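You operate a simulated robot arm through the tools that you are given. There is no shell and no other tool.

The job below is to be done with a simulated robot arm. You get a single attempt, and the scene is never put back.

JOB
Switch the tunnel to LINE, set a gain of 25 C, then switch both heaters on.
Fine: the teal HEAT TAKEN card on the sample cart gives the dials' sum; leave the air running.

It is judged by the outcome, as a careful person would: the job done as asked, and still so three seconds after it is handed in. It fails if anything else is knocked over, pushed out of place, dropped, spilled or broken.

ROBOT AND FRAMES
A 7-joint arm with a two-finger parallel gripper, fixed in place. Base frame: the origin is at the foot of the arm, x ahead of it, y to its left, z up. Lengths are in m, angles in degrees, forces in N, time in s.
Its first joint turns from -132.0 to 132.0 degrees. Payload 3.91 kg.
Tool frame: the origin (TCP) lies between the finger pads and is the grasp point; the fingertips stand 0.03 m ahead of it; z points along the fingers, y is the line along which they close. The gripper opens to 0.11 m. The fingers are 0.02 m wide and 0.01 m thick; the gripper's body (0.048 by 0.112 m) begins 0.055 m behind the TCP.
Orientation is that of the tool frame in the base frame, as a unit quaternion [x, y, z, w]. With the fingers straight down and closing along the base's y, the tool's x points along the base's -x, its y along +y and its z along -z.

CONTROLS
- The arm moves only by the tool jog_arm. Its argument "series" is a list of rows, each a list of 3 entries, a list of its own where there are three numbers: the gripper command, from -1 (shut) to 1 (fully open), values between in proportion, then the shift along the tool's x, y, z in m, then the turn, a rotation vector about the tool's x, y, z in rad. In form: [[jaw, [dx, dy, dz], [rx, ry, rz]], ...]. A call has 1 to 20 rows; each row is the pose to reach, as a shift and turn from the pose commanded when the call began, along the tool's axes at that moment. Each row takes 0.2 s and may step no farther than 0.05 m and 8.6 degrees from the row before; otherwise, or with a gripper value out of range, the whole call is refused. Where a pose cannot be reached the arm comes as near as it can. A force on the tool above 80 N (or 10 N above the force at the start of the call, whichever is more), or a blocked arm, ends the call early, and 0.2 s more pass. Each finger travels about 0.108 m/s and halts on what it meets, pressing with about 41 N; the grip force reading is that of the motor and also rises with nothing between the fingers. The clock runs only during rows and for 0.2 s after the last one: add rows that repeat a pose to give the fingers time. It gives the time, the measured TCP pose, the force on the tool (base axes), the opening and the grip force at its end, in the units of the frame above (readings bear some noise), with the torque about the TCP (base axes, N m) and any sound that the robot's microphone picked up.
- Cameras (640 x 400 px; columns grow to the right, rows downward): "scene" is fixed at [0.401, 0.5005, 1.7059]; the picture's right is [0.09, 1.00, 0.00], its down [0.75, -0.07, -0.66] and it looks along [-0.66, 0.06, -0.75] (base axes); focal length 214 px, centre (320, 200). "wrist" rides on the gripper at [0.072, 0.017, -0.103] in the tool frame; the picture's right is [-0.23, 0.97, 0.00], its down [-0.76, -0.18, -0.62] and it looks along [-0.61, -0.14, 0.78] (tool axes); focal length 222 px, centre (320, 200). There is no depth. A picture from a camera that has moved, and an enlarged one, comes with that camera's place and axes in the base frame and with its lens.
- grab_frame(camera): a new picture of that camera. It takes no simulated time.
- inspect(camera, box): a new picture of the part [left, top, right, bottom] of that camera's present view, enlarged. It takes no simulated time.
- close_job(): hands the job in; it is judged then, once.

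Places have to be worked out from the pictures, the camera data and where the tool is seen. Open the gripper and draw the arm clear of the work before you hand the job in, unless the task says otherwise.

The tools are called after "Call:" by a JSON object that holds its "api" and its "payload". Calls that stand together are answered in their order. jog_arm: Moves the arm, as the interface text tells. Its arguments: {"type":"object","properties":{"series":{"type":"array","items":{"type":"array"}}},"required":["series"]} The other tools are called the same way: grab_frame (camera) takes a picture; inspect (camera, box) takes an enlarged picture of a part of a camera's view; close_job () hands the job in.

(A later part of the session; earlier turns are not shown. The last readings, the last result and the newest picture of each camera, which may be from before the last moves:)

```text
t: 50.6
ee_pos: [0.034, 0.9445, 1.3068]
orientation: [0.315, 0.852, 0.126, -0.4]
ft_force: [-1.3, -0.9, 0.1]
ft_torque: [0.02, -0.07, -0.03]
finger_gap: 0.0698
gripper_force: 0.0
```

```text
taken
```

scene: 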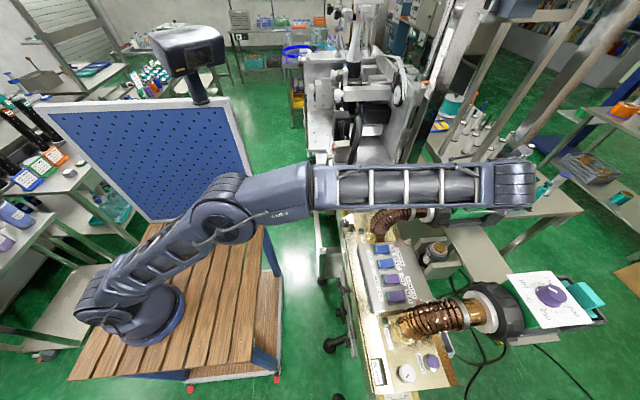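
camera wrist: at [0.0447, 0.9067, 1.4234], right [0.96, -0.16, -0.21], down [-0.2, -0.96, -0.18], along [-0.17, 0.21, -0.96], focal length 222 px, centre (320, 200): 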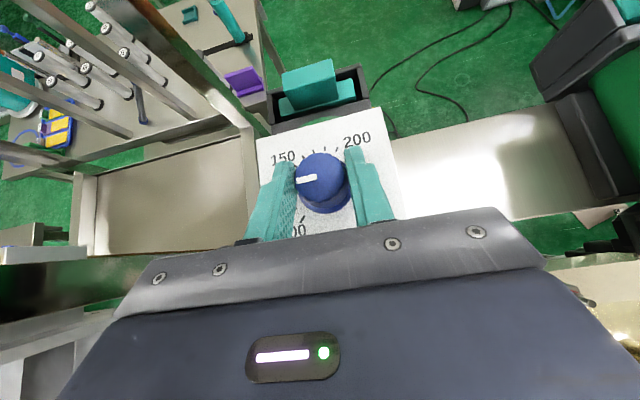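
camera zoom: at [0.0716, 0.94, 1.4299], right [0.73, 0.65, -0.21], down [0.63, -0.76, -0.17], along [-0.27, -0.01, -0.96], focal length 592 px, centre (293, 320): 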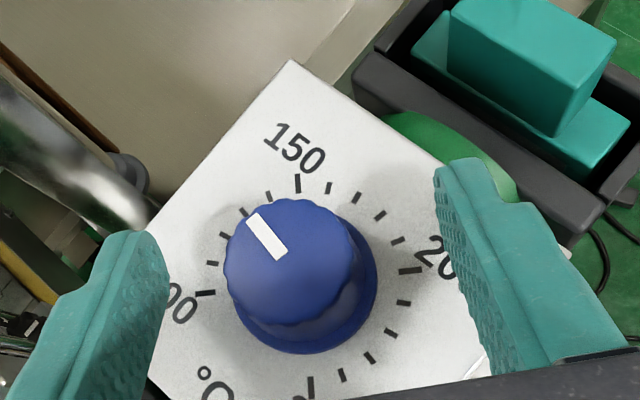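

The swing back worked and the knob stayed put. I'll lower onto the knob, close, and turn clockwise 60° in one stroke.

Call:
{"api": "jog_arm", "payload": {"series": [[0.27, [-0.0066, -0.0022, 0.0014], [0, 0, 0]], [-0.3, [-0.0066, -0.0022, 0.0014], [0, 0, 0]], [-1, [-0.0066, -0.0022, 0.0014], [0, 0, 0]], [-1, [-0.0066, -0.0022, 0.0014], [0, 0, 0]], [-1, [-0.0065, -0.0038, 0.0015], [-0.0997, 0.0048, 0.0852]], [-1, [-0.0063, -0.0053, 0.0017], [-0.1994, 0.0097, 0.1703]], [-1, [-0.006, -0.0068, 0.0021], [-0.2991, 0.0145, 0.2555]], [-1, [-0.0056, -0.0082, 0.0026], [-0.3988, 0.0194, 0.3406]], [-1, [-0.005, -0.0095, 0.0033], [-0.4985, 0.0242, 0.4258]], [-1, [-0.0043, -0.0107, 0.0041], [-0.5981, 0.0291, 0.5109]], [-1, [-0.0035, -0.0117, 0.005], [-0.6978, 0.0339, 0.5961]], [-1, [-0.0027, -0.0126, 0.006], [-0.7975, 0.0388, 0.6812]]]}}

Call:
{"api": "inspect", "payload": {"camera": "wrist", "box": [230, 80, 430, 230]}}

```text
t: 53.1
ee_pos: [0.0252, 0.9348, 1.3013]
orientation: [0.676, 0.605, 0.293, -0.301]
ft_force: [12.4, -18.9, 7.7]
ft_torque: [-1.07, -1.05, -0.14]
finger_gap: 0.0343
gripper_force: 45.2
stopped in row 12: the force on the tool passed its limit at 130 N (the readings are from after the stop); the commanded pose is now the measured one
```

```text
2.67 times, centred on (330, 155) of wrist
camera zoom: at [0.0442, 0.9026, 1.4237], right [0.95, -0.23, -0.22], down [-0.27, -0.95, -0.17], along [-0.17, 0.22, -0.96], focal length 592 px, centre (293, 320)
```

zoom: 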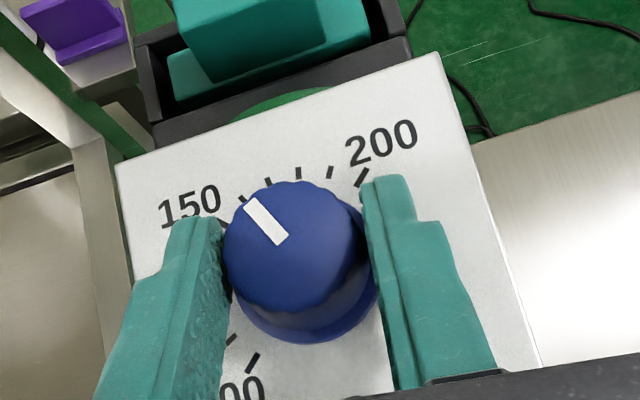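

The stroke got to α≈88° (dial about 158 °C) before the same posture limit tripped, so I'll limit strokes to α≥92°. I'll open and correct a 3–4° roll error first.

Call:
{"api": "jog_arm", "payload": {"series": [[0.27, [0, 0, 0], [0, 0, 0]], [0.27, [0, 0, 0], [0, 0, 0]], [0.27, [0.0045, 0, -0.004], [0, 0, -0.035]], [0.27, [0.0045, 0, -0.004], [0, 0, -0.069]]]}}

Call:
{"api": "inspect", "payload": {"camera": "wrist", "box": [230, 80, 430, 230]}}

```text
t: 54.1
ee_pos: [0.0236, 0.937, 1.3042]
orientation: [0.655, 0.628, 0.303, -0.29]
ft_force: [-0.2, -0.2, -0.6]
ft_torque: [-0.01, 0.01, -0.04]
finger_gap: 0.0698
gripper_force: 0.1
```

```text
2.67 times, centred on (330, 155) of wrist
camera zoom: at [0.0379, 0.9054, 1.4279], right [0.97, -0.19, -0.17], down [-0.22, -0.96, -0.18], along [-0.13, 0.21, -0.97], focal length 592 px, centre (293, 320)
```

zoom: 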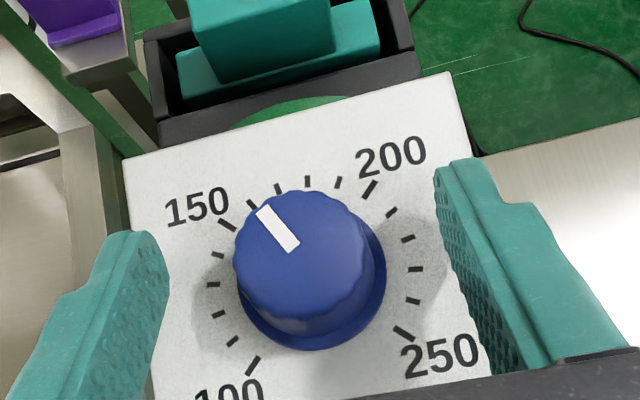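

The dial reads about 160 and the roll is corrected. Now one combined cycle: swing back to α≈142°, lower, grip, and turn clockwise about 49° to α≈93°.

Call:
{"api": "jog_arm", "payload": {"series": [[0.27, [0, 0.0027, -0.0016], [0.1035, 0, -0.088]], [0.27, [0.0001, 0.0043, -0.0014], [0.207, 0, -0.1759]], [0.27, [0.0005, 0.0059, -0.001], [0.3106, 0, -0.2639]], [0.27, [0.001, 0.0073, -0.0004], [0.4141, 0, -0.3519]], [0.27, [0.0016, 0.0086, 0.0003], [0.5176, 0, -0.4398]], [0.27, [0.0023, 0.0098, 0.0012], [0.6211, 0, -0.5278]], [0.27, [0.0031, 0.0109, 0.0021], [0.7239, 0.0006, -0.6151]], [0.27, [-0.0001, 0.0109, 0.0048], [0.7239, 0.0006, -0.6151]], [-0.3, [-0.0001, 0.0109, 0.0048], [0.7239, 0.0006, -0.6151]], [-1, [-0.0001, 0.0109, 0.0048], [0.7239, 0.0006, -0.6151]], [-1, [-0.0001, 0.0109, 0.0048], [0.7239, 0.0006, -0.6151]], [-1, [-0.0009, 0.0098, 0.0038], [0.6147, 0, -0.5223]], [-1, [-0.0017, 0.0085, 0.0029], [0.5054, 0, -0.4295]], [-1, [-0.0023, 0.0071, 0.0022], [0.3962, 0, -0.3367]], [-1, [-0.0028, 0.0055, 0.0016], [0.287, 0, -0.2438]], [-1, [-0.0031, 0.0039, 0.0013], [0.1777, 0, -0.151]], [-1, [-0.0033, 0.0022, 0.001], [0.0685, 0, -0.0582]]]}}

Call:
{"api": "inspect", "payload": {"camera": "wrist", "box": [230, 80, 430, 230]}}

Call:
{"api": "grab_frame", "payload": {"camera": "scene"}}

```text
t: 57.7
ee_pos: [0.0257, 0.9352, 1.303]
orientation: [0.626, 0.657, 0.29, -0.304]
ft_force: [8.7, 6.6, 5.4]
ft_torque: [-0.04, -1.03, -0.12]
finger_gap: 0.0333
gripper_force: 45.0
```

```text
2.67 times, centred on (330, 155) of wrist
camera zoom: at [0.043, 0.9048, 1.426], right [0.98, -0.1, -0.17], down [-0.13, -0.98, -0.18], along [-0.15, 0.2, -0.97], focal length 592 px, centre (293, 320)
```

zoom: 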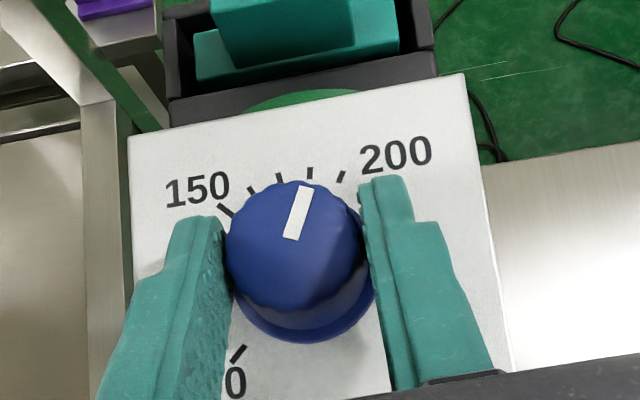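

```text
taken
```

scene: 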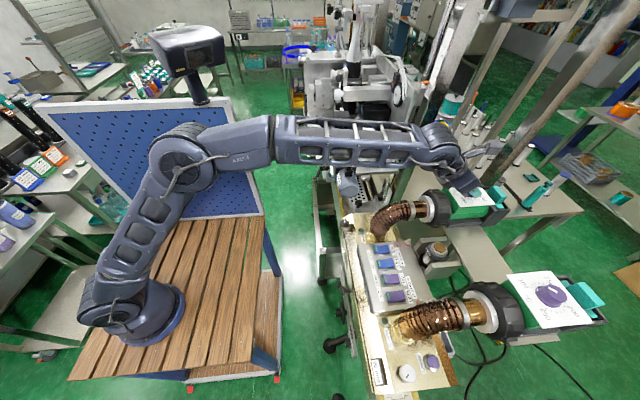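

Clean stroke, dial now about 187 °C. I'll repeat the cycle with a 43° turn (to about 211 °C).

Call:
{"api": "jog_arm", "payload": {"series": [[0.27, [0, 0, 0], [0, 0, 0]], [0.27, [0.003, 0, -0.0026], [0, 0, 0]], [0.27, [0.0031, 0.0017, -0.0025], [0.1094, 0, -0.0928]], [0.27, [0.0033, 0.0034, -0.0022], [0.2188, 0, -0.1857]], [0.27, [0.0037, 0.005, -0.0018], [0.3282, 0, -0.2785]], [0.27, [0.0042, 0.0065, -0.0012], [0.4376, 0, -0.3714]], [0.27, [0.0049, 0.0079, -0.0003], [0.547, 0, -0.4642]], [0.27, [0.0057, 0.0091, 0.0006], [0.6557, 0, -0.5564]], [0.27, [0.0027, 0.0091, 0.0032], [0.6557, 0, -0.5564]], [-0.3, [0.0027, 0.0091, 0.0032], [0.6557, 0, -0.5564]], [-1, [0.0027, 0.0091, 0.0032], [0.6557, 0, -0.5564]], [-1, [0.0027, 0.0091, 0.0032], [0.6557, 0, -0.5564]], [-1, [0.002, 0.008, 0.0024], [0.5604, 0, -0.4755]], [-1, [0.0014, 0.0069, 0.0016], [0.4651, 0, -0.3947]], [-1, [0.0009, 0.0056, 0.0011], [0.3698, 0, -0.3138]], [-1, [0.0005, 0.0042, 0.0006], [0.2745, 0, -0.2329]], [-1, [0.0002, 0.0028, 0.0003], [0.1792, 0, -0.152]], [-1, [0, 0.0013, 0.0001], [0.0839, 0, -0.0712]]]}}

Call:
{"api": "inspect", "payload": {"camera": "wrist", "box": [230, 80, 430, 230]}}

```text
t: 61.5
ee_pos: [0.0268, 0.9365, 1.3012]
orientation: [0.59, 0.69, 0.272, -0.319]
ft_force: [15.2, 3.8, -0.3]
ft_torque: [-0.33, -1.23, -0.2]
finger_gap: 0.0336
gripper_force: 45.3
```

```text
2.67 times, centred on (330, 155) of wrist
camera zoom: at [0.0477, 0.9078, 1.4252], right [0.98, 0.01, -0.17], down [-0.03, -0.98, -0.18], along [-0.17, 0.18, -0.97], focal length 592 px, centre (293, 320)
```

zoom: 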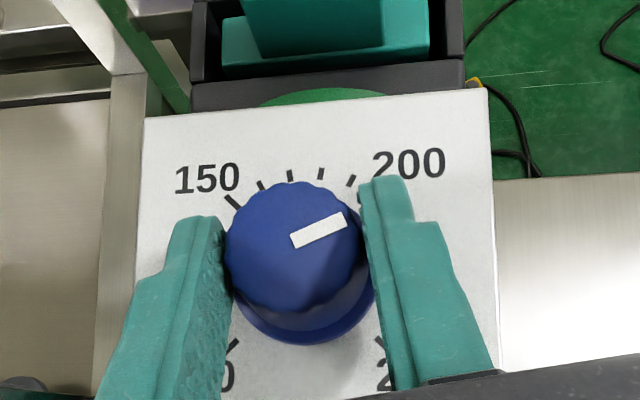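

Dial now about 211 °C. One more cycle with a 45° turn should bring it to about 235 °C.

Call:
{"api": "jog_arm", "payload": {"series": [[0.27, [0, 0, 0], [0, 0, 0]], [0.27, [0.003, 0, -0.0026], [0, 0, 0]], [0.27, [0.0031, 0.0015, -0.0025], [0.0952, 0, -0.0811]], [0.27, [0.0033, 0.003, -0.0023], [0.1903, 0, -0.1621]], [0.27, [0.0035, 0.0044, -0.002], [0.2855, 0, -0.2432]], [0.27, [0.004, 0.0058, -0.0015], [0.3806, 0, -0.3242]], [0.27, [0.0045, 0.007, -0.0008], [0.4758, 0, -0.4053]], [0.27, [0.0051, 0.0082, -0.0002], [0.5709, 0, -0.4863]], [0.27, [0.0021, 0.0082, 0.0024], [0.5709, 0, -0.4863]], [-0.3, [0.0021, 0.0082, 0.0024], [0.5709, 0, -0.4863]], [-1, [0.0021, 0.0082, 0.0024], [0.5709, 0, -0.4863]], [-1, [0.0021, 0.0082, 0.0024], [0.5709, 0, -0.4863]], [-1, [0.0014, 0.007, 0.0017], [0.4719, 0, -0.402]], [-1, [0.0009, 0.0056, 0.0011], [0.373, 0, -0.3177]], [-1, [0.0005, 0.0042, 0.0006], [0.274, 0, -0.2334]], [-1, [0.0002, 0.0027, 0.0002], [0.1751, 0, -0.1491]], [-1, [0, 0.0012, 0], [0.0761, 0, -0.0648]], [-1, [0, -0.0004, 0], [-0.0228, 0, 0.0195]]]}}

Call:
{"api": "inspect", "payload": {"camera": "wrist", "box": [230, 80, 430, 230]}}

```text
t: 65.3
ee_pos: [0.0277, 0.9353, 1.3026]
orientation: [0.6, 0.68, 0.278, -0.316]
ft_force: [14.2, 22.8, 16.9]
ft_torque: [0.8, -0.55, -0.21]
finger_gap: 0.0335
gripper_force: 45.1
```

```text
2.67 times, centred on (330, 155) of wrist
camera zoom: at [0.0467, 0.9063, 1.4262], right [0.98, -0.02, -0.18], down [-0.06, -0.98, -0.18], along [-0.17, 0.19, -0.97], focal length 592 px, centre (293, 320)
```

zoom: 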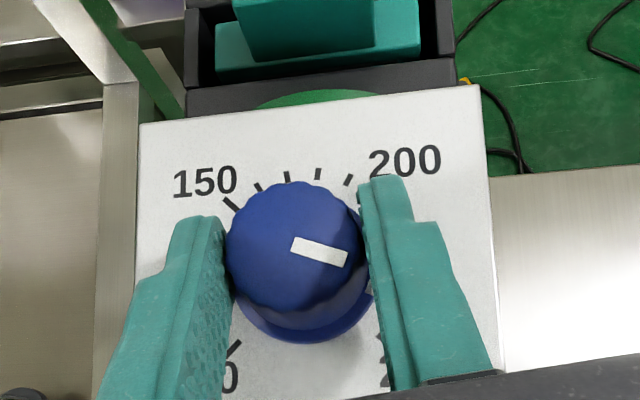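

The pointer now looks near 235. I'll open, retreat along the approach line and read the dial.

Call:
{"api": "jog_arm", "payload": {"series": [[0.27, [0, 0, 0], [0, 0, 0]], [0.27, [0.001, 0, -0.001], [0, 0, 0]], [0.27, [0.002, 0, -0.03], [0, 0, 0]], [0.27, [0.002, 0, -0.06], [0, 0, 0]], [0.27, [0.002, 0, -0.09], [0, 0, 0]]]}}

Call:
{"api": "inspect", "payload": {"camera": "wrist", "box": [265, 70, 385, 180]}}

Call:
{"api": "grab_frame", "payload": {"camera": "scene"}}

```text
t: 66.5
ee_pos: [0.033, 0.8687, 1.3604]
orientation: [0.599, 0.682, 0.276, -0.316]
ft_force: [0.5, 0.3, -0.5]
ft_torque: [-0.01, 0.02, -0.03]
finger_gap: 0.0697
gripper_force: 0.1
```

```text
3.64 times, centred on (325, 125) of wrist
camera zoom: at [0.0533, 0.8406, 1.4851], right [0.98, -0.02, -0.17], down [-0.05, -0.98, -0.18], along [-0.17, 0.18, -0.97], focal length 808 px, centre (302, 473)
```

zoom: 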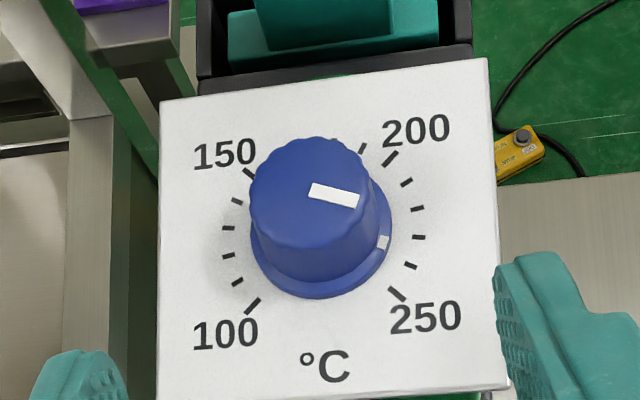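

```text
taken
```

scene: 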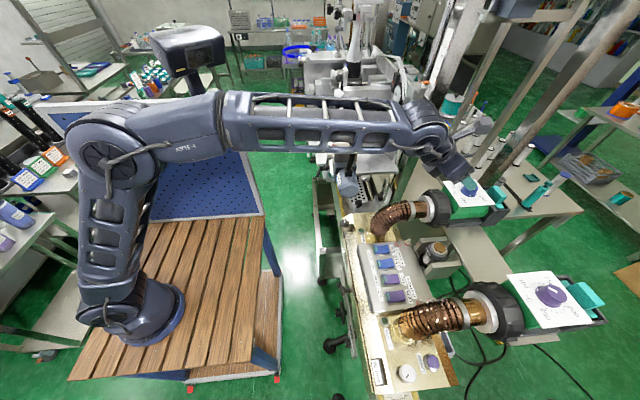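

The blue dial reads about 236 °C. Next the purple dial at (0.308, 0.951): I'll lift and travel across to its standoff with α≈122°.

Call:
{"api": "jog_arm", "payload": {"series": [[0.27, [0.0305, 0, -0.0259], [0, 0, 0]], [0.27, [0.0283, 0.0396, -0.0286], [0.0406, 0, -0.0345]], [0.27, [0.0261, 0.0792, -0.0313], [0.0811, 0, -0.069]], [0.27, [0.0239, 0.1188, -0.034], [0.1217, 0, -0.1035]], [0.27, [0.0217, 0.1584, -0.0367], [0.1622, 0, -0.138]], [0.27, [0.0195, 0.198, -0.0394], [0.2028, 0, -0.1725]], [0.27, [0.0173, 0.2375, -0.0421], [0.2433, 0, -0.207]], [0.27, [0.0151, 0.2771, -0.0448], [0.2839, 0, -0.2415]], [0.27, [0.0129, 0.3167, -0.0476], [0.3244, -0.0009, -0.276]]]}}

Call:
{"api": "grab_frame", "payload": {"camera": "wrist"}}

Call:
{"api": "inspect", "payload": {"camera": "wrist", "box": [250, 50, 410, 200]}}

Call:
{"api": "grab_frame", "payload": {"camera": "scene"}}

```text
t: 68.5
ee_pos: [0.3519, 0.8814, 1.403]
orientation: [0.441, 0.793, 0.204, -0.367]
ft_force: [-1.4, -0.5, 0.3]
ft_torque: [0.0, -0.08, -0.05]
finger_gap: 0.07
gripper_force: 0.1
```

```text
taken
camera wrist: at [0.3831, 0.8642, 1.5263], right [0.9, 0.39, -0.17], down [0.36, -0.92, -0.18], along [-0.23, 0.1, -0.97], focal length 222 px, centre (320, 200)
```

wrist: 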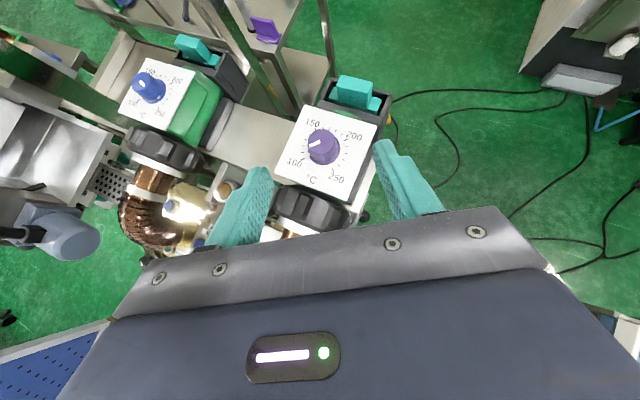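

```text
2.67 times, centred on (330, 125) of wrist
camera zoom: at [0.3831, 0.8642, 1.5263], right [0.9, 0.39, -0.17], down [0.36, -0.92, -0.18], along [-0.23, 0.1, -0.97], focal length 592 px, centre (293, 400)
```

zoom: 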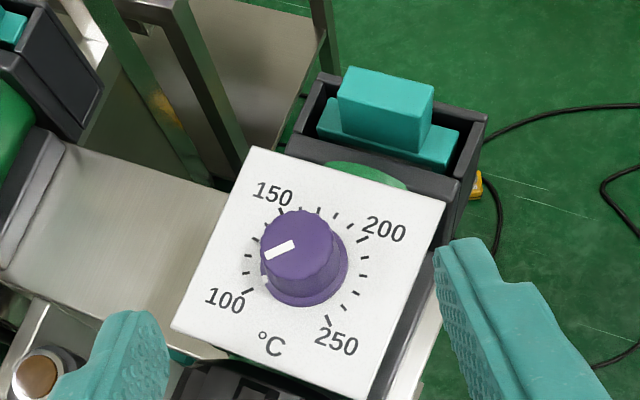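

```text
taken
```

scene: 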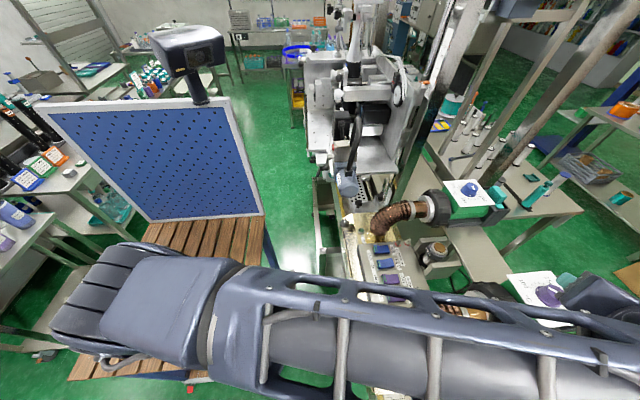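

Purple also reads 100. I'll align with its axis at (0.306, 0.948) and approach to about 25 mm short, then check.

Call:
{"api": "jog_arm", "payload": {"series": [[0.27, [-0.0166, -0.0019, 0.03], [0, 0, 0]], [0.27, [-0.0332, -0.0038, 0.06], [0, 0, 0]], [0.27, [-0.0332, -0.0038, 0.095], [0, 0, 0]]]}}

Call:
{"api": "inspect", "payload": {"camera": "wrist", "box": [230, 80, 430, 230]}}

```text
t: 69.3
ee_pos: [0.3254, 0.9233, 1.3151]
orientation: [0.442, 0.793, 0.204, -0.366]
ft_force: [0.4, -0.8, 0.5]
ft_torque: [-0.02, -0.01, -0.02]
finger_gap: 0.0699
gripper_force: 0.1
```

```text
2.67 times, centred on (330, 155) of wrist
camera zoom: at [0.3544, 0.9058, 1.439], right [0.91, 0.39, -0.17], down [0.36, -0.92, -0.18], along [-0.23, 0.1, -0.97], focal length 592 px, centre (293, 320)
```

zoom: 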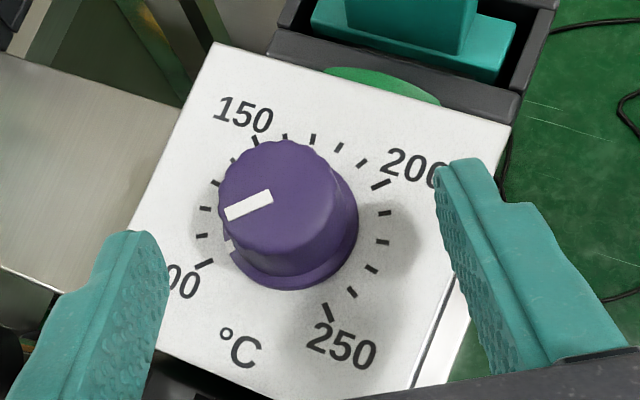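

The knob is about 4 mm to one side, so I'll correct for that, close, and turn the first 44° clockwise.

Call:
{"api": "jog_arm", "payload": {"series": [[0.27, [0.0011, -0.0042, 0.01], [0, 0, 0]], [0.27, [0.0011, -0.0042, 0.0229], [0, 0, 0]], [-0.3, [0.0011, -0.0042, 0.0229], [0, 0, 0]], [-1, [0.0011, -0.0042, 0.0229], [0, 0, 0]], [-1, [0.0011, -0.0042, 0.0229], [0, 0, 0]], [-1, [0.0012, -0.0057, 0.023], [-0.097, 0, 0.0823]], [-1, [0.0014, -0.0072, 0.0232], [-0.194, 0, 0.1646]], [-1, [0.0017, -0.0087, 0.0236], [-0.291, 0, 0.2469]]]}}

Call:
{"api": "inspect", "payload": {"camera": "wrist", "box": [230, 80, 430, 230]}}

```text
t: 71.1
ee_pos: [0.3073, 0.9334, 1.3004]
orientation: [0.586, 0.694, 0.27, -0.32]
ft_force: [31.1, 5.7, 4.8]
ft_torque: [-0.41, -0.77, -0.45]
finger_gap: 0.0331
gripper_force: 45.1
```

```text
2.67 times, centred on (330, 155) of wrist
camera zoom: at [0.3285, 0.9061, 1.4244], right [0.98, 0.02, -0.17], down [-0.01, -0.98, -0.17], along [-0.17, 0.17, -0.97], focal length 592 px, centre (293, 320)
```

zoom: 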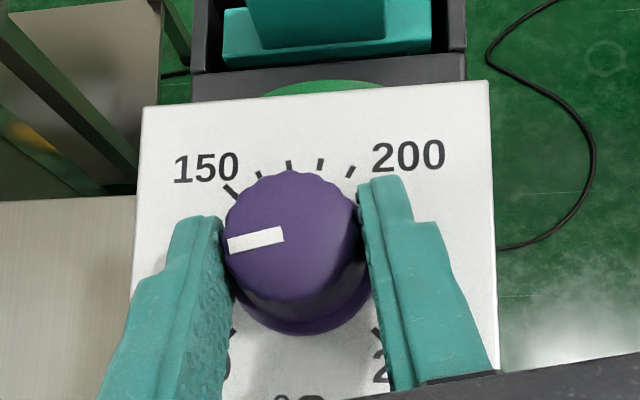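

It turns well. I'll ease the sideways load by 1.5 mm and continue another 22° to α≈78°.

Call:
{"api": "jog_arm", "payload": {"series": [[-1, [0.0001, 0, 0.0001], [-0.0968, 0, 0.0828]], [-1, [0.0003, -0.0015, 0.0003], [-0.1936, 0, 0.1655]], [-1, [0.0006, -0.003, 0.0007], [-0.2905, 0, 0.2483]]]}}

Call:
{"api": "inspect", "payload": {"camera": "wrist", "box": [230, 80, 430, 230]}}

Call:
{"api": "grab_frame", "payload": {"camera": "scene"}}

```text
t: 71.9
ee_pos: [0.3021, 0.9339, 1.3018]
orientation: [0.706, 0.571, 0.324, -0.264]
ft_force: [16.0, -14.3, -0.3]
ft_torque: [-0.68, -0.78, -0.29]
finger_gap: 0.0332
gripper_force: 44.5
```

```text
2.67 times, centred on (330, 155) of wrist
camera zoom: at [0.3111, 0.9, 1.4246], right [0.92, -0.35, -0.17], down [-0.38, -0.91, -0.17], along [-0.1, 0.23, -0.97], focal length 592 px, centre (293, 320)
```

zoom: 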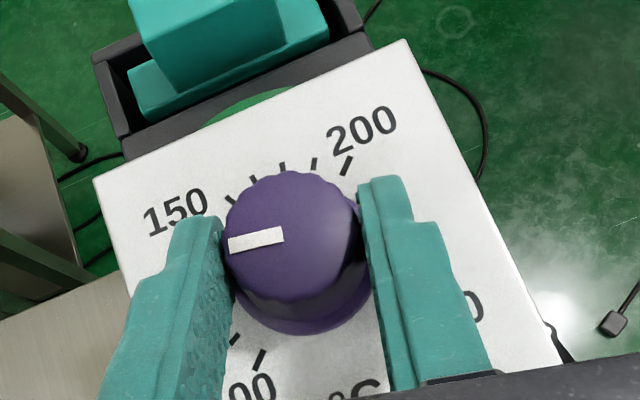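

```text
taken
```

scene: 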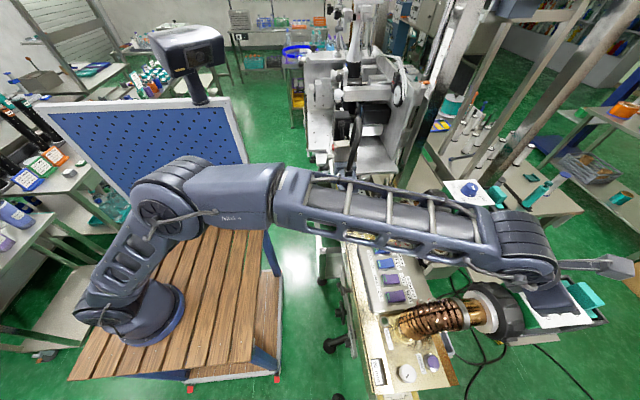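

Purple is now about 124 °C at α≈78°. I'll run a full cycle: open, swing back 50°, grip, turn 50° clockwise.

Call:
{"api": "jog_arm", "payload": {"series": [[0.27, [0, 0, 0], [0, 0, 0]], [0.27, [0.003, 0.001, -0.0026], [0, 0, 0]], [0.27, [0.0031, 0.0027, -0.0025], [0.11, 0, -0.0941]], [0.27, [0.0033, 0.0044, -0.0022], [0.2201, 0, -0.1882]], [0.27, [0.0037, 0.0061, -0.0018], [0.3301, 0, -0.2822]], [0.27, [0.0043, 0.0076, -0.0011], [0.4401, 0, -0.3763]], [0.27, [0.0049, 0.009, -0.0003], [0.5501, 0, -0.4704]], [0.27, [0.0058, 0.0102, 0.0007], [0.6602, 0, -0.5645]], [0.27, [0.0028, 0.0102, 0.0033], [0.6602, 0, -0.5645]], [-0.3, [0.0028, 0.0102, 0.0033], [0.6602, 0, -0.5645]], [-1, [0.0028, 0.0102, 0.0033], [0.6602, 0, -0.5645]], [-1, [0.0028, 0.0102, 0.0033], [0.6602, 0, -0.5645]], [-1, [0.0019, 0.009, 0.0023], [0.5501, 0, -0.4704]], [-1, [0.0013, 0.0076, 0.0015], [0.4401, 0, -0.3763]], [-1, [0.0007, 0.0061, 0.0008], [0.3301, 0, -0.2822]], [-1, [0.0003, 0.0044, 0.0004], [0.2201, 0, -0.1882]], [-1, [0.0001, 0.0027, 0.0001], [0.11, 0, -0.0941]], [-1, [0, 0.001, 0], [0, 0, 0]]]}}

Call:
{"api": "inspect", "payload": {"camera": "wrist", "box": [230, 80, 430, 230]}}

```text
t: 75.7
ee_pos: [0.3021, 0.9334, 1.3013]
orientation: [0.706, 0.571, 0.326, -0.264]
ft_force: [1.2, 1.5, 6.7]
ft_torque: [0.18, -0.47, -0.01]
finger_gap: 0.0333
gripper_force: 44.7
```

```text
2.67 times, centred on (330, 155) of wrist
camera zoom: at [0.3112, 0.9006, 1.4252], right [0.92, -0.35, -0.17], down [-0.38, -0.91, -0.18], along [-0.1, 0.23, -0.97], focal length 592 px, centre (293, 320)
```

zoom: 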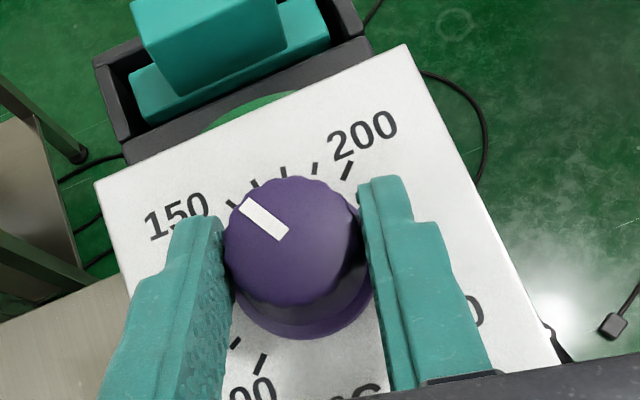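

A clean cycle with low forces; the pointer turned by 50° as expected (about 152 °C). I'll repeat the same cycle.

Call:
{"api": "jog_arm", "payload": {"series": [[0.27, [0, 0, 0], [0, 0, 0]], [0.27, [0.003, 0, -0.0026], [0, 0, 0]], [0.27, [0.0031, 0.0017, -0.0025], [0.11, 0, -0.0941]], [0.27, [0.0033, 0.0034, -0.0022], [0.2201, 0, -0.1882]], [0.27, [0.0037, 0.0051, -0.0018], [0.3301, 0, -0.2822]], [0.27, [0.0043, 0.0066, -0.0011], [0.4401, 0, -0.3763]], [0.27, [0.0049, 0.008, -0.0003], [0.5501, 0, -0.4704]], [0.27, [0.0058, 0.0092, 0.0007], [0.6602, 0, -0.5645]], [0.27, [0.0028, 0.0092, 0.0033], [0.6602, 0, -0.5645]], [-0.3, [0.0028, 0.0092, 0.0033], [0.6602, 0, -0.5645]], [-1, [0.0028, 0.0092, 0.0033], [0.6602, 0, -0.5645]], [-1, [0.0028, 0.0092, 0.0033], [0.6602, 0, -0.5645]], [-1, [0.0019, 0.008, 0.0023], [0.5501, 0, -0.4704]], [-1, [0.0013, 0.0066, 0.0015], [0.4401, 0, -0.3763]], [-1, [0.0007, 0.0051, 0.0008], [0.3301, 0, -0.2822]], [-1, [0.0003, 0.0034, 0.0004], [0.2201, 0, -0.1882]], [-1, [0.0001, 0.0017, 0.0001], [0.11, 0, -0.0941]], [-1, [0, 0, 0], [0, 0, 0]]]}}

Call:
{"api": "inspect", "payload": {"camera": "wrist", "box": [230, 80, 430, 230]}}

```text
t: 79.5
ee_pos: [0.3013, 0.9353, 1.3018]
orientation: [0.705, 0.571, 0.326, -0.265]
ft_force: [3.7, -1.2, 9.7]
ft_torque: [-0.07, -0.37, -0.06]
finger_gap: 0.0333
gripper_force: 44.9
```

```text
2.67 times, centred on (330, 155) of wrist
camera zoom: at [0.3112, 0.9006, 1.4253], right [0.92, -0.35, -0.17], down [-0.38, -0.91, -0.18], along [-0.1, 0.23, -0.97], focal length 592 px, centre (293, 320)
```

zoom: 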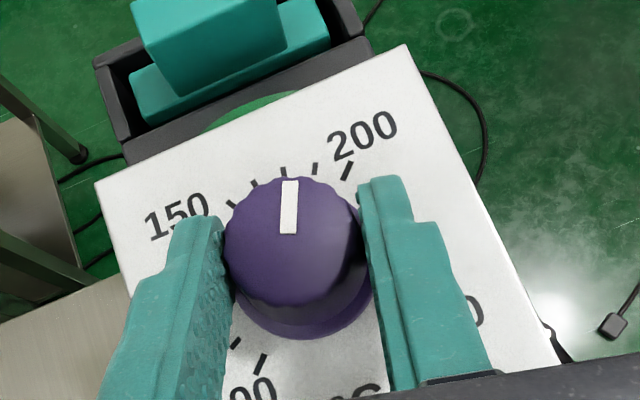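

About 180 °C now. Same cycle again.

Call:
{"api": "jog_arm", "payload": {"series": [[0.27, [0, 0, 0], [0, 0, 0]], [0.27, [0.003, 0, -0.0026], [0, 0, 0]], [0.27, [0.0031, 0.0017, -0.0025], [0.11, 0, -0.0941]], [0.27, [0.0033, 0.0034, -0.0022], [0.2201, 0, -0.1882]], [0.27, [0.0037, 0.0051, -0.0018], [0.3301, 0, -0.2822]], [0.27, [0.0043, 0.0066, -0.0011], [0.4401, 0, -0.3763]], [0.27, [0.0049, 0.008, -0.0003], [0.5501, 0, -0.4704]], [0.27, [0.0058, 0.0092, 0.0007], [0.6602, 0, -0.5645]], [0.27, [0.0028, 0.0092, 0.0033], [0.6602, 0, -0.5645]], [-0.3, [0.0028, 0.0092, 0.0033], [0.6602, 0, -0.5645]], [-1, [0.0028, 0.0092, 0.0033], [0.6602, 0, -0.5645]], [-1, [0.0028, 0.0092, 0.0033], [0.6602, 0, -0.5645]], [-1, [0.0019, 0.008, 0.0023], [0.5501, 0, -0.4704]], [-1, [0.0013, 0.0066, 0.0015], [0.4401, 0, -0.3763]], [-1, [0.0007, 0.0051, 0.0008], [0.3301, 0, -0.2822]], [-1, [0.0003, 0.0034, 0.0004], [0.2201, 0, -0.1882]], [-1, [0.0001, 0.0017, 0.0001], [0.11, 0, -0.0941]], [-1, [0, 0, 0], [0, 0, 0]]]}}

Call:
{"api": "inspect", "payload": {"camera": "wrist", "box": [230, 80, 430, 230]}}

```text
t: 83.3
ee_pos: [0.3025, 0.934, 1.3008]
orientation: [0.706, 0.571, 0.326, -0.264]
ft_force: [0.0, -7.6, 5.7]
ft_torque: [-0.41, -0.66, -0.04]
finger_gap: 0.0328
gripper_force: 45.1
```

```text
2.67 times, centred on (330, 155) of wrist
camera zoom: at [0.3112, 0.9003, 1.4249], right [0.92, -0.35, -0.17], down [-0.38, -0.91, -0.18], along [-0.1, 0.23, -0.97], focal length 592 px, centre (293, 320)
```

zoom: 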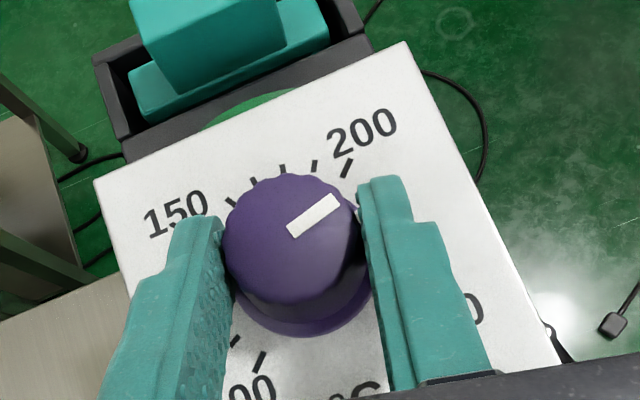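

About 207 °C. One last identical cycle brings it to roughly 235 °C.

Call:
{"api": "jog_arm", "payload": {"series": [[0.27, [0, 0, 0], [0, 0, 0]], [0.27, [0.003, 0, -0.0026], [0, 0, 0]], [0.27, [0.0031, 0.0017, -0.0025], [0.11, 0, -0.0941]], [0.27, [0.0033, 0.0034, -0.0022], [0.2201, 0, -0.1882]], [0.27, [0.0037, 0.0051, -0.0018], [0.3301, 0, -0.2822]], [0.27, [0.0043, 0.0066, -0.0011], [0.4401, 0, -0.3763]], [0.27, [0.0049, 0.008, -0.0003], [0.5501, 0, -0.4704]], [0.27, [0.0058, 0.0092, 0.0007], [0.6602, 0, -0.5645]], [0.27, [0.0028, 0.0092, 0.0033], [0.6602, 0, -0.5645]], [-0.3, [0.0028, 0.0092, 0.0033], [0.6602, 0, -0.5645]], [-1, [0.0028, 0.0092, 0.0033], [0.6602, 0, -0.5645]], [-1, [0.0028, 0.0092, 0.0033], [0.6602, 0, -0.5645]], [-1, [0.0019, 0.008, 0.0023], [0.5501, 0, -0.4704]], [-1, [0.0013, 0.0066, 0.0015], [0.4401, 0, -0.3763]], [-1, [0.0007, 0.0051, 0.0008], [0.3301, 0, -0.2822]], [-1, [0.0003, 0.0034, 0.0004], [0.2201, 0, -0.1882]], [-1, [0.0001, 0.0017, 0.0001], [0.11, 0, -0.0941]], [-1, [0, 0, 0], [0, 0, 0]]]}}

Call:
{"api": "inspect", "payload": {"camera": "wrist", "box": [230, 80, 430, 230]}}

```text
t: 87.1
ee_pos: [0.3023, 0.9342, 1.3019]
orientation: [0.706, 0.57, 0.327, -0.264]
ft_force: [9.2, 12.6, 13.8]
ft_torque: [0.59, -1.1, -0.12]
finger_gap: 0.033
gripper_force: 45.2
```

```text
2.67 times, centred on (330, 155) of wrist
camera zoom: at [0.3111, 0.9002, 1.4249], right [0.92, -0.35, -0.17], down [-0.38, -0.91, -0.18], along [-0.1, 0.23, -0.97], focal length 592 px, centre (293, 320)
```

zoom: 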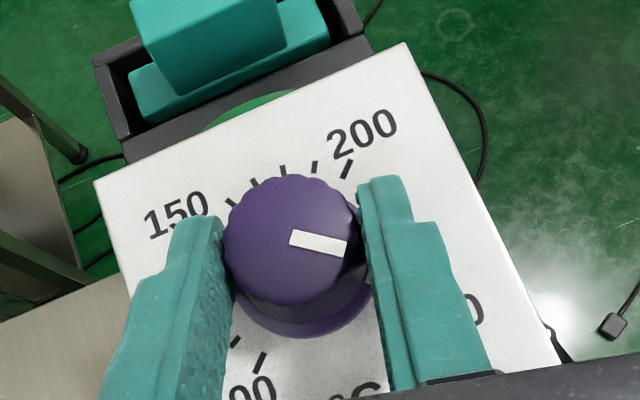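

Now I'll open, retreat along the approach line and read both dials.

Call:
{"api": "jog_arm", "payload": {"series": [[0.27, [0, 0, 0], [0, 0, 0]], [0.27, [0.001, 0, -0.001], [0, 0, 0]], [0.27, [0.002, 0, -0.03], [0, 0, 0]], [0.27, [0.002, 0, -0.06], [0, 0, 0]], [0.27, [0.002, 0, -0.1], [0, 0, 0]]]}}

Call:
{"api": "inspect", "payload": {"camera": "wrist", "box": [265, 70, 385, 180]}}

Call:
{"api": "grab_frame", "payload": {"camera": "wrist"}}

Call:
{"api": "grab_frame", "payload": {"camera": "scene"}}

```text
t: 88.3
ee_pos: [0.2856, 0.8637, 1.3664]
orientation: [0.706, 0.571, 0.325, -0.264]
ft_force: [0.8, 0.1, -0.8]
ft_torque: [0.03, 0.01, 0.01]
finger_gap: 0.07
gripper_force: 0.1
```

```text
3.64 times, centred on (325, 125) of wrist
camera zoom: at [0.295, 0.8292, 1.4901], right [0.92, -0.35, -0.17], down [-0.38, -0.91, -0.17], along [-0.1, 0.23, -0.97], focal length 808 px, centre (302, 473)
```

zoom: 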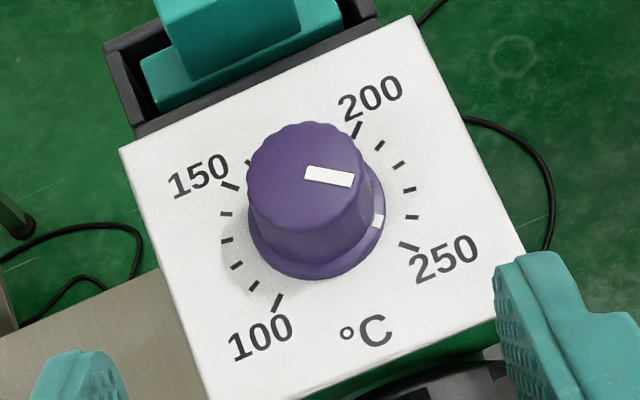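

```text
taken
camera wrist: at [0.295, 0.8292, 1.4901], right [0.92, -0.35, -0.17], down [-0.38, -0.91, -0.17], along [-0.1, 0.23, -0.97], focal length 222 px, centre (320, 200)
```

wrist: 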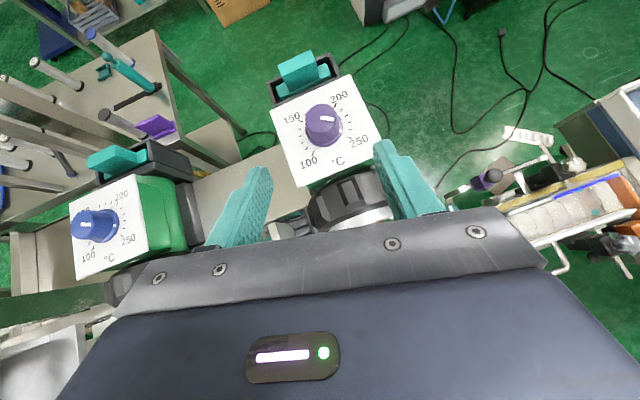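

```text
taken
```

scene: 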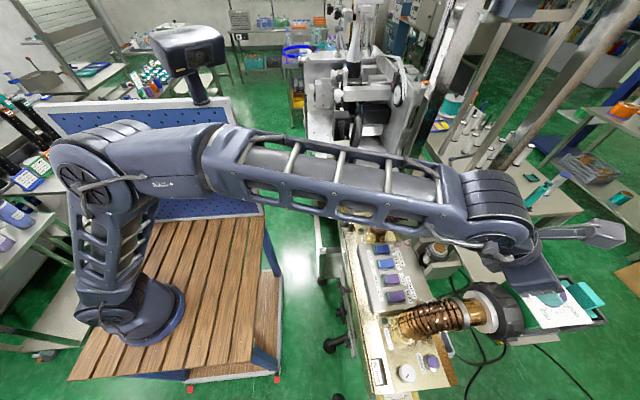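

Purple appears to be around 240–246. I'll enlarge both dials for an accurate reading of the sum.

Call:
{"api": "inspect", "payload": {"camera": "wrist", "box": [295, 95, 363, 150]}}

Call:
{"api": "inspect", "payload": {"camera": "wrist", "box": [65, 185, 145, 270]}}

```text
7.27 times, centred on (329, 122) of wrist
camera zoom: at [0.295, 0.8292, 1.4901], right [0.92, -0.35, -0.17], down [-0.38, -0.91, -0.17], along [-0.1, 0.23, -0.97], focal length 1615 px, centre (254, 764)
```

zoom: 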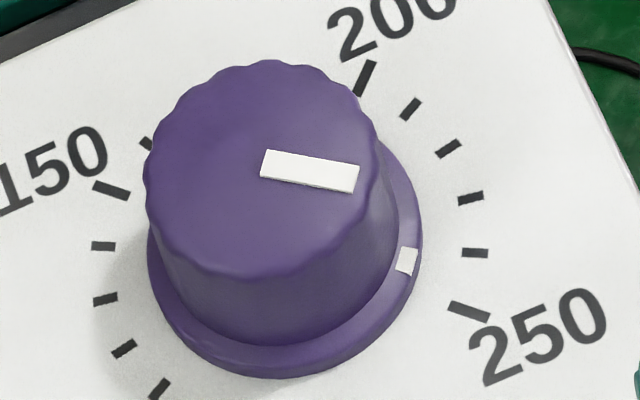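

```text
4.71 times, centred on (105, 228) of wrist
camera zoom: at [0.295, 0.8292, 1.4901], right [0.92, -0.35, -0.17], down [-0.38, -0.91, -0.17], along [-0.1, 0.23, -0.97], focal length 1045 px, centre (1332, 71)
```

zoom: 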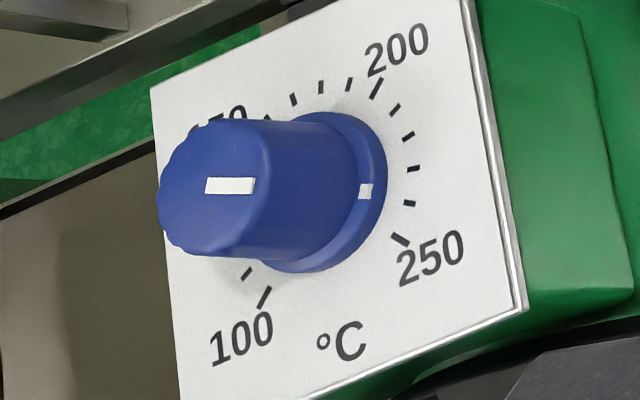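

Blue ≈ 236 and purple ≈ 244, sum ≈ 480, well inside 440–500. Now I retreat, bring the tool back to vertical over the front of the panel, and check the lamps.

Call:
{"api": "jog_arm", "payload": {"series": [[0.27, [-0.012, -0.0056, -0.0324], [0, -0.1247, 0]], [0.27, [-0.0239, -0.0113, -0.0648], [0, -0.2494, 0]], [0.27, [-0.0359, -0.0169, -0.0972], [0, -0.3741, 0]], [0.27, [-0.0478, -0.0225, -0.1295], [0, -0.4989, 0]], [0.27, [-0.0598, -0.0281, -0.1619], [0, -0.6236, 0]], [0, [-0.0717, -0.0338, -0.1943], [0, -0.7483, 0]], [-0.5, [-0.0837, -0.0394, -0.2267], [0, -0.873, 0]]]}}

Call:
{"api": "grab_frame", "payload": {"camera": "scene"}}

Call:
{"api": "grab_frame", "payload": {"camera": "wrist"}}

```text
t: 89.9
ee_pos: [0.201, 0.6471, 1.4498]
orientation: [0.777, 0.629, -0.004, 0.002]
ft_force: [0.2, -0.5, 0.3]
ft_torque: [0.0, 0.0, 0.0]
finger_gap: 0.0273
gripper_force: 0.0
```

```text
taken
```

scene: 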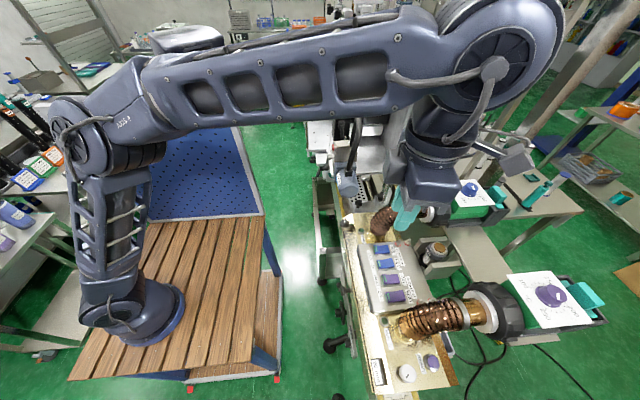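

```text
taken
camera wrist: at [0.2312, 0.7161, 1.5543], right [0.91, -0.42, 0.0], down [-0.33, -0.7, 0.63], along [-0.27, -0.57, -0.78], focal length 222 px, centre (320, 200)
```

wrist: 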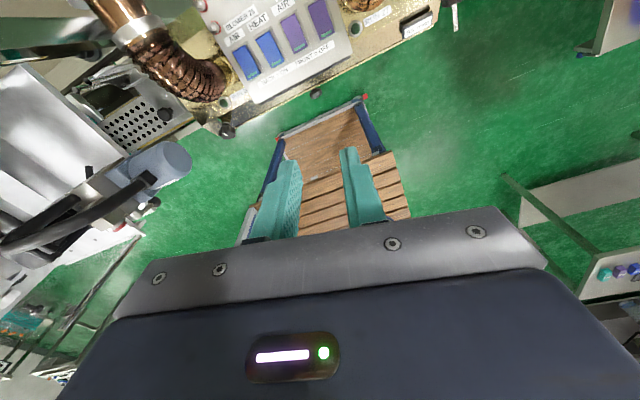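

I can see the lamps from here; I'll enlarge the panel and both RUN lamps.

Call:
{"api": "inspect", "payload": {"camera": "wrist", "box": [200, 0, 420, 120]}}

Call:
{"api": "inspect", "payload": {"camera": "scene", "box": [335, 210, 475, 300]}}

Call:
{"api": "inspect", "payload": {"camera": "scene", "box": [355, 290, 475, 390]}}

```text
2.91 times, centred on (310, 60) of wrist
camera zoom: at [0.2312, 0.7161, 1.5543], right [0.91, -0.42, 0.0], down [-0.33, -0.7, 0.63], along [-0.27, -0.57, -0.78], focal length 646 px, centre (349, 607)
```

zoom: 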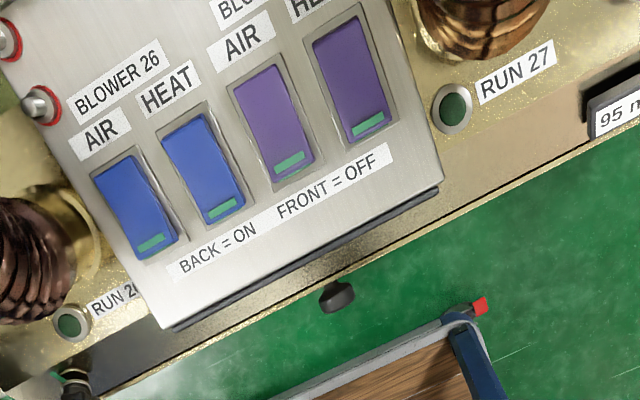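

```text
4.44 times, centred on (405, 255) of scene
camera zoom: at [0.401, 0.5005, 1.7059], right [0.09, 1.0, 0.0], down [0.75, -0.07, -0.66], along [-0.66, 0.06, -0.75], focal length 953 px, centre (-58, -44)
```

zoom: 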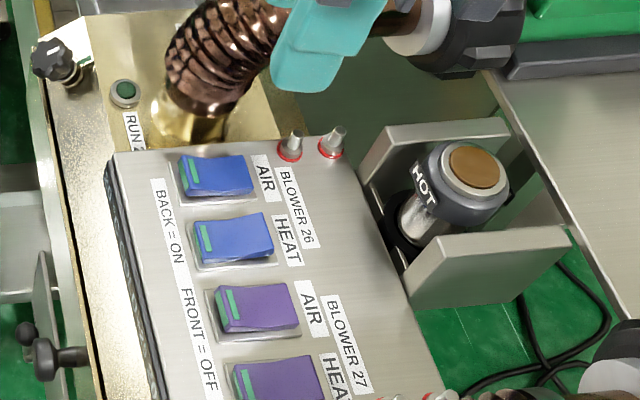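

```text
4.00 times, centred on (415, 340) of scene
camera zoom: at [0.401, 0.5005, 1.7059], right [0.09, 1.0, 0.0], down [0.75, -0.07, -0.66], along [-0.66, 0.06, -0.75], focal length 858 px, centre (-60, -360)
```

zoom: 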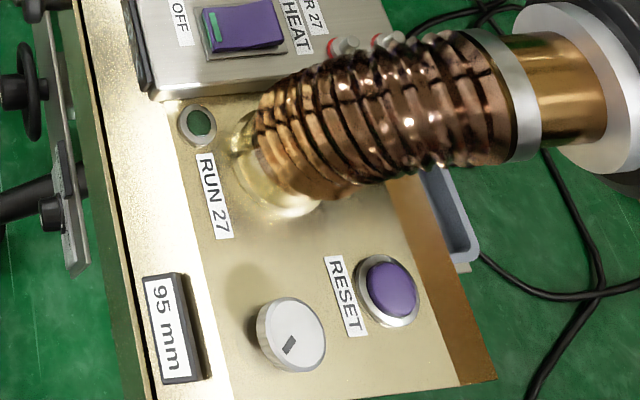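

The RUN lamps have stayed dark since the mode change, though the AIR rockers are on. Each blower has its own RESET; since air must be running, I'll try RESET 27 first and watch its lamp. I'll yaw to neutral and move above the +x end of the deck.

Call:
{"api": "jog_arm", "payload": {"series": [[-1, [0.0075, 0.0156, 0.0038], [0, 0, -0.137]], [-1, [0.015, 0.0312, 0.0077], [0, 0, -0.274]], [-1, [0.0224, 0.0469, 0.0115], [0, 0, -0.411]], [-1, [0.0299, 0.0625, 0.0154], [0, 0, -0.548]], [-1, [0.0374, 0.0781, 0.0192], [0, 0, -0.685]], [-1, [0.0449, 0.0937, 0.0231], [0, 0, -0.822]], [-1, [0.0523, 0.1094, 0.0269], [0, 0, -0.958]], [-1, [0.0598, 0.125, 0.0308], [0, 0, -1.095]], [-1, [0.0673, 0.1406, 0.0346], [0, 0, -1.232]], [-1, [0.0748, 0.1562, 0.0385], [0, 0, -1.369]], [-1, [0.0822, 0.1719, 0.0423], [0, 0, -1.506]], [-1, [0.0897, 0.1875, 0.0462], [0, 0, -1.643]], [-1, [0.0972, 0.2031, 0.05], [0, 0, -1.78]]]}}

Call:
{"api": "grab_frame", "payload": {"camera": "wrist"}}

Call:
{"api": "grab_frame", "payload": {"camera": "scene"}}

```text
t: 92.7
ee_pos: [0.4194, 0.7001, 1.3993]
orientation: [-0.002, 1.0, -0.004, -0.002]
ft_force: [0.9, 0.4, 0.7]
ft_torque: [0.03, -0.04, 0.01]
finger_gap: 0.0
gripper_force: 37.7
```

```text
taken
camera wrist: at [0.3463, 0.7174, 1.5044], right [0.22, 0.97, -0.01], down [0.76, -0.17, 0.62], along [0.6, -0.15, -0.78], focal length 222 px, centre (320, 200)
```

wrist: 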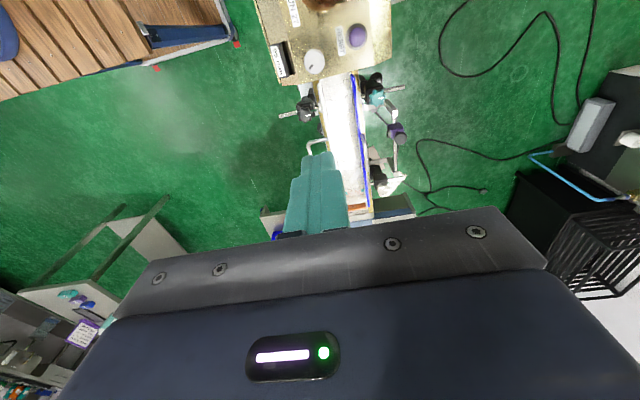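

```text
taken
```

scene: 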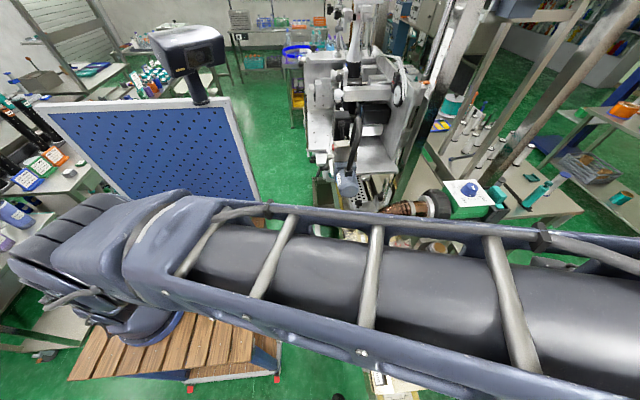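

RESET 27 triangulates to about (0.377, 0.769, 1.07). I'll descend with the tool leaned away from the hose, stopping about 4–5 cm above the button.

Call:
{"api": "jog_arm", "payload": {"series": [[-1, [0.0034, 0.0101, 0.0363], [0, 0.0871, 0]], [-1, [0.0069, 0.0203, 0.0725], [0, 0.1743, 0]], [-1, [0.0103, 0.0304, 0.1088], [0, 0.2614, 0]], [-1, [0.0138, 0.0406, 0.145], [0, 0.3486, 0]], [-1, [0.0172, 0.0507, 0.1813], [0, 0.4357, 0]], [-1, [0.0207, 0.0609, 0.2175], [0, 0.5229, 0]], [-1, [0.0241, 0.071, 0.2538], [0, 0.61, 0]]]}}

Call:
{"api": "grab_frame", "payload": {"camera": "wrist"}}

Call:
{"api": "grab_frame", "payload": {"camera": "scene"}}

```text
t: 94.3
ee_pos: [0.393, 0.769, 1.1457]
orientation: [0.001, 0.953, -0.003, -0.303]
ft_force: [0.3, 0.2, 0.8]
ft_torque: [0.02, -0.1, 0.04]
finger_gap: 0.0001
gripper_force: 38.0
```

```text
taken
camera wrist: at [0.3937, 0.788, 1.2729], right [0.19, 0.97, -0.14], down [0.98, -0.18, 0.07], along [0.05, -0.15, -0.99], focal length 222 px, centre (320, 200)
```

wrist: 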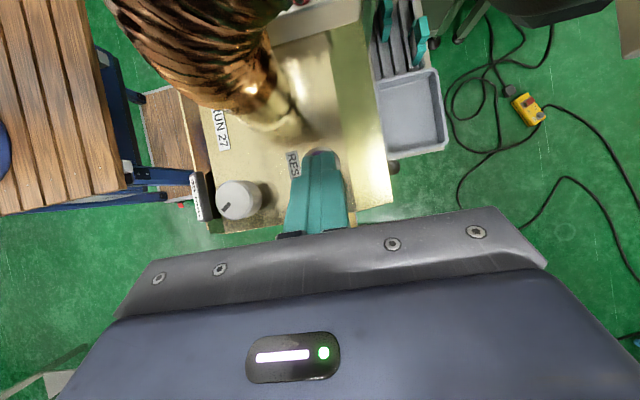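

```text
taken
```

scene: 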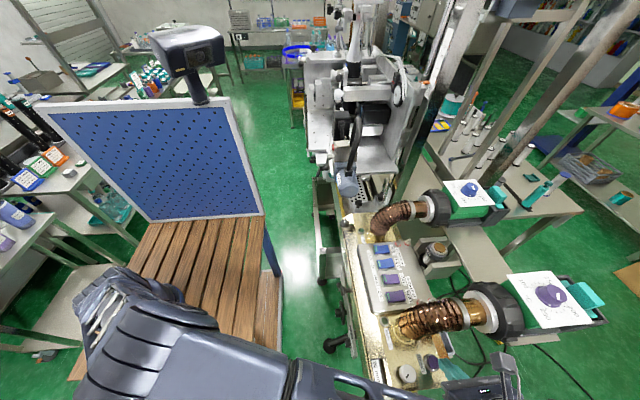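

I'll enlarge to see the fingertip relative to the RESET button.

Call:
{"api": "inspect", "payload": {"camera": "wrist", "box": [260, 110, 380, 220]}}

Call:
{"api": "inspect", "payload": {"camera": "scene", "box": [375, 330, 475, 400]}}

```text
3.64 times, centred on (320, 165) of wrist
camera zoom: at [0.3937, 0.788, 1.2729], right [0.19, 0.97, -0.14], down [0.98, -0.18, 0.07], along [0.05, -0.15, -0.99], focal length 808 px, centre (320, 327)
```

zoom: 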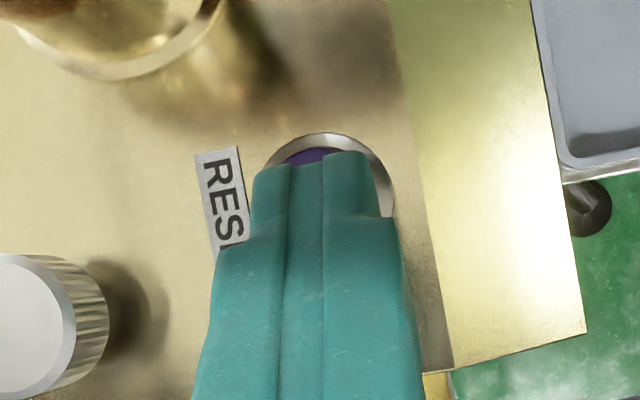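

```text
5.71 times, centred on (425, 365) of scene
camera zoom: at [0.401, 0.5005, 1.7059], right [0.09, 1.0, 0.0], down [0.75, -0.07, -0.66], along [-0.66, 0.06, -0.75], focal length 1226 px, centre (-280, -743)
```

zoom: 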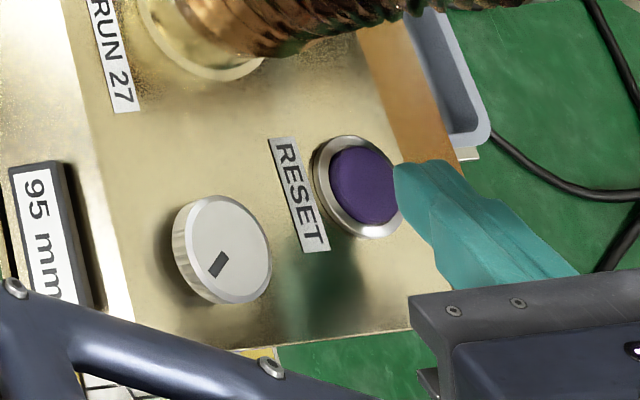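

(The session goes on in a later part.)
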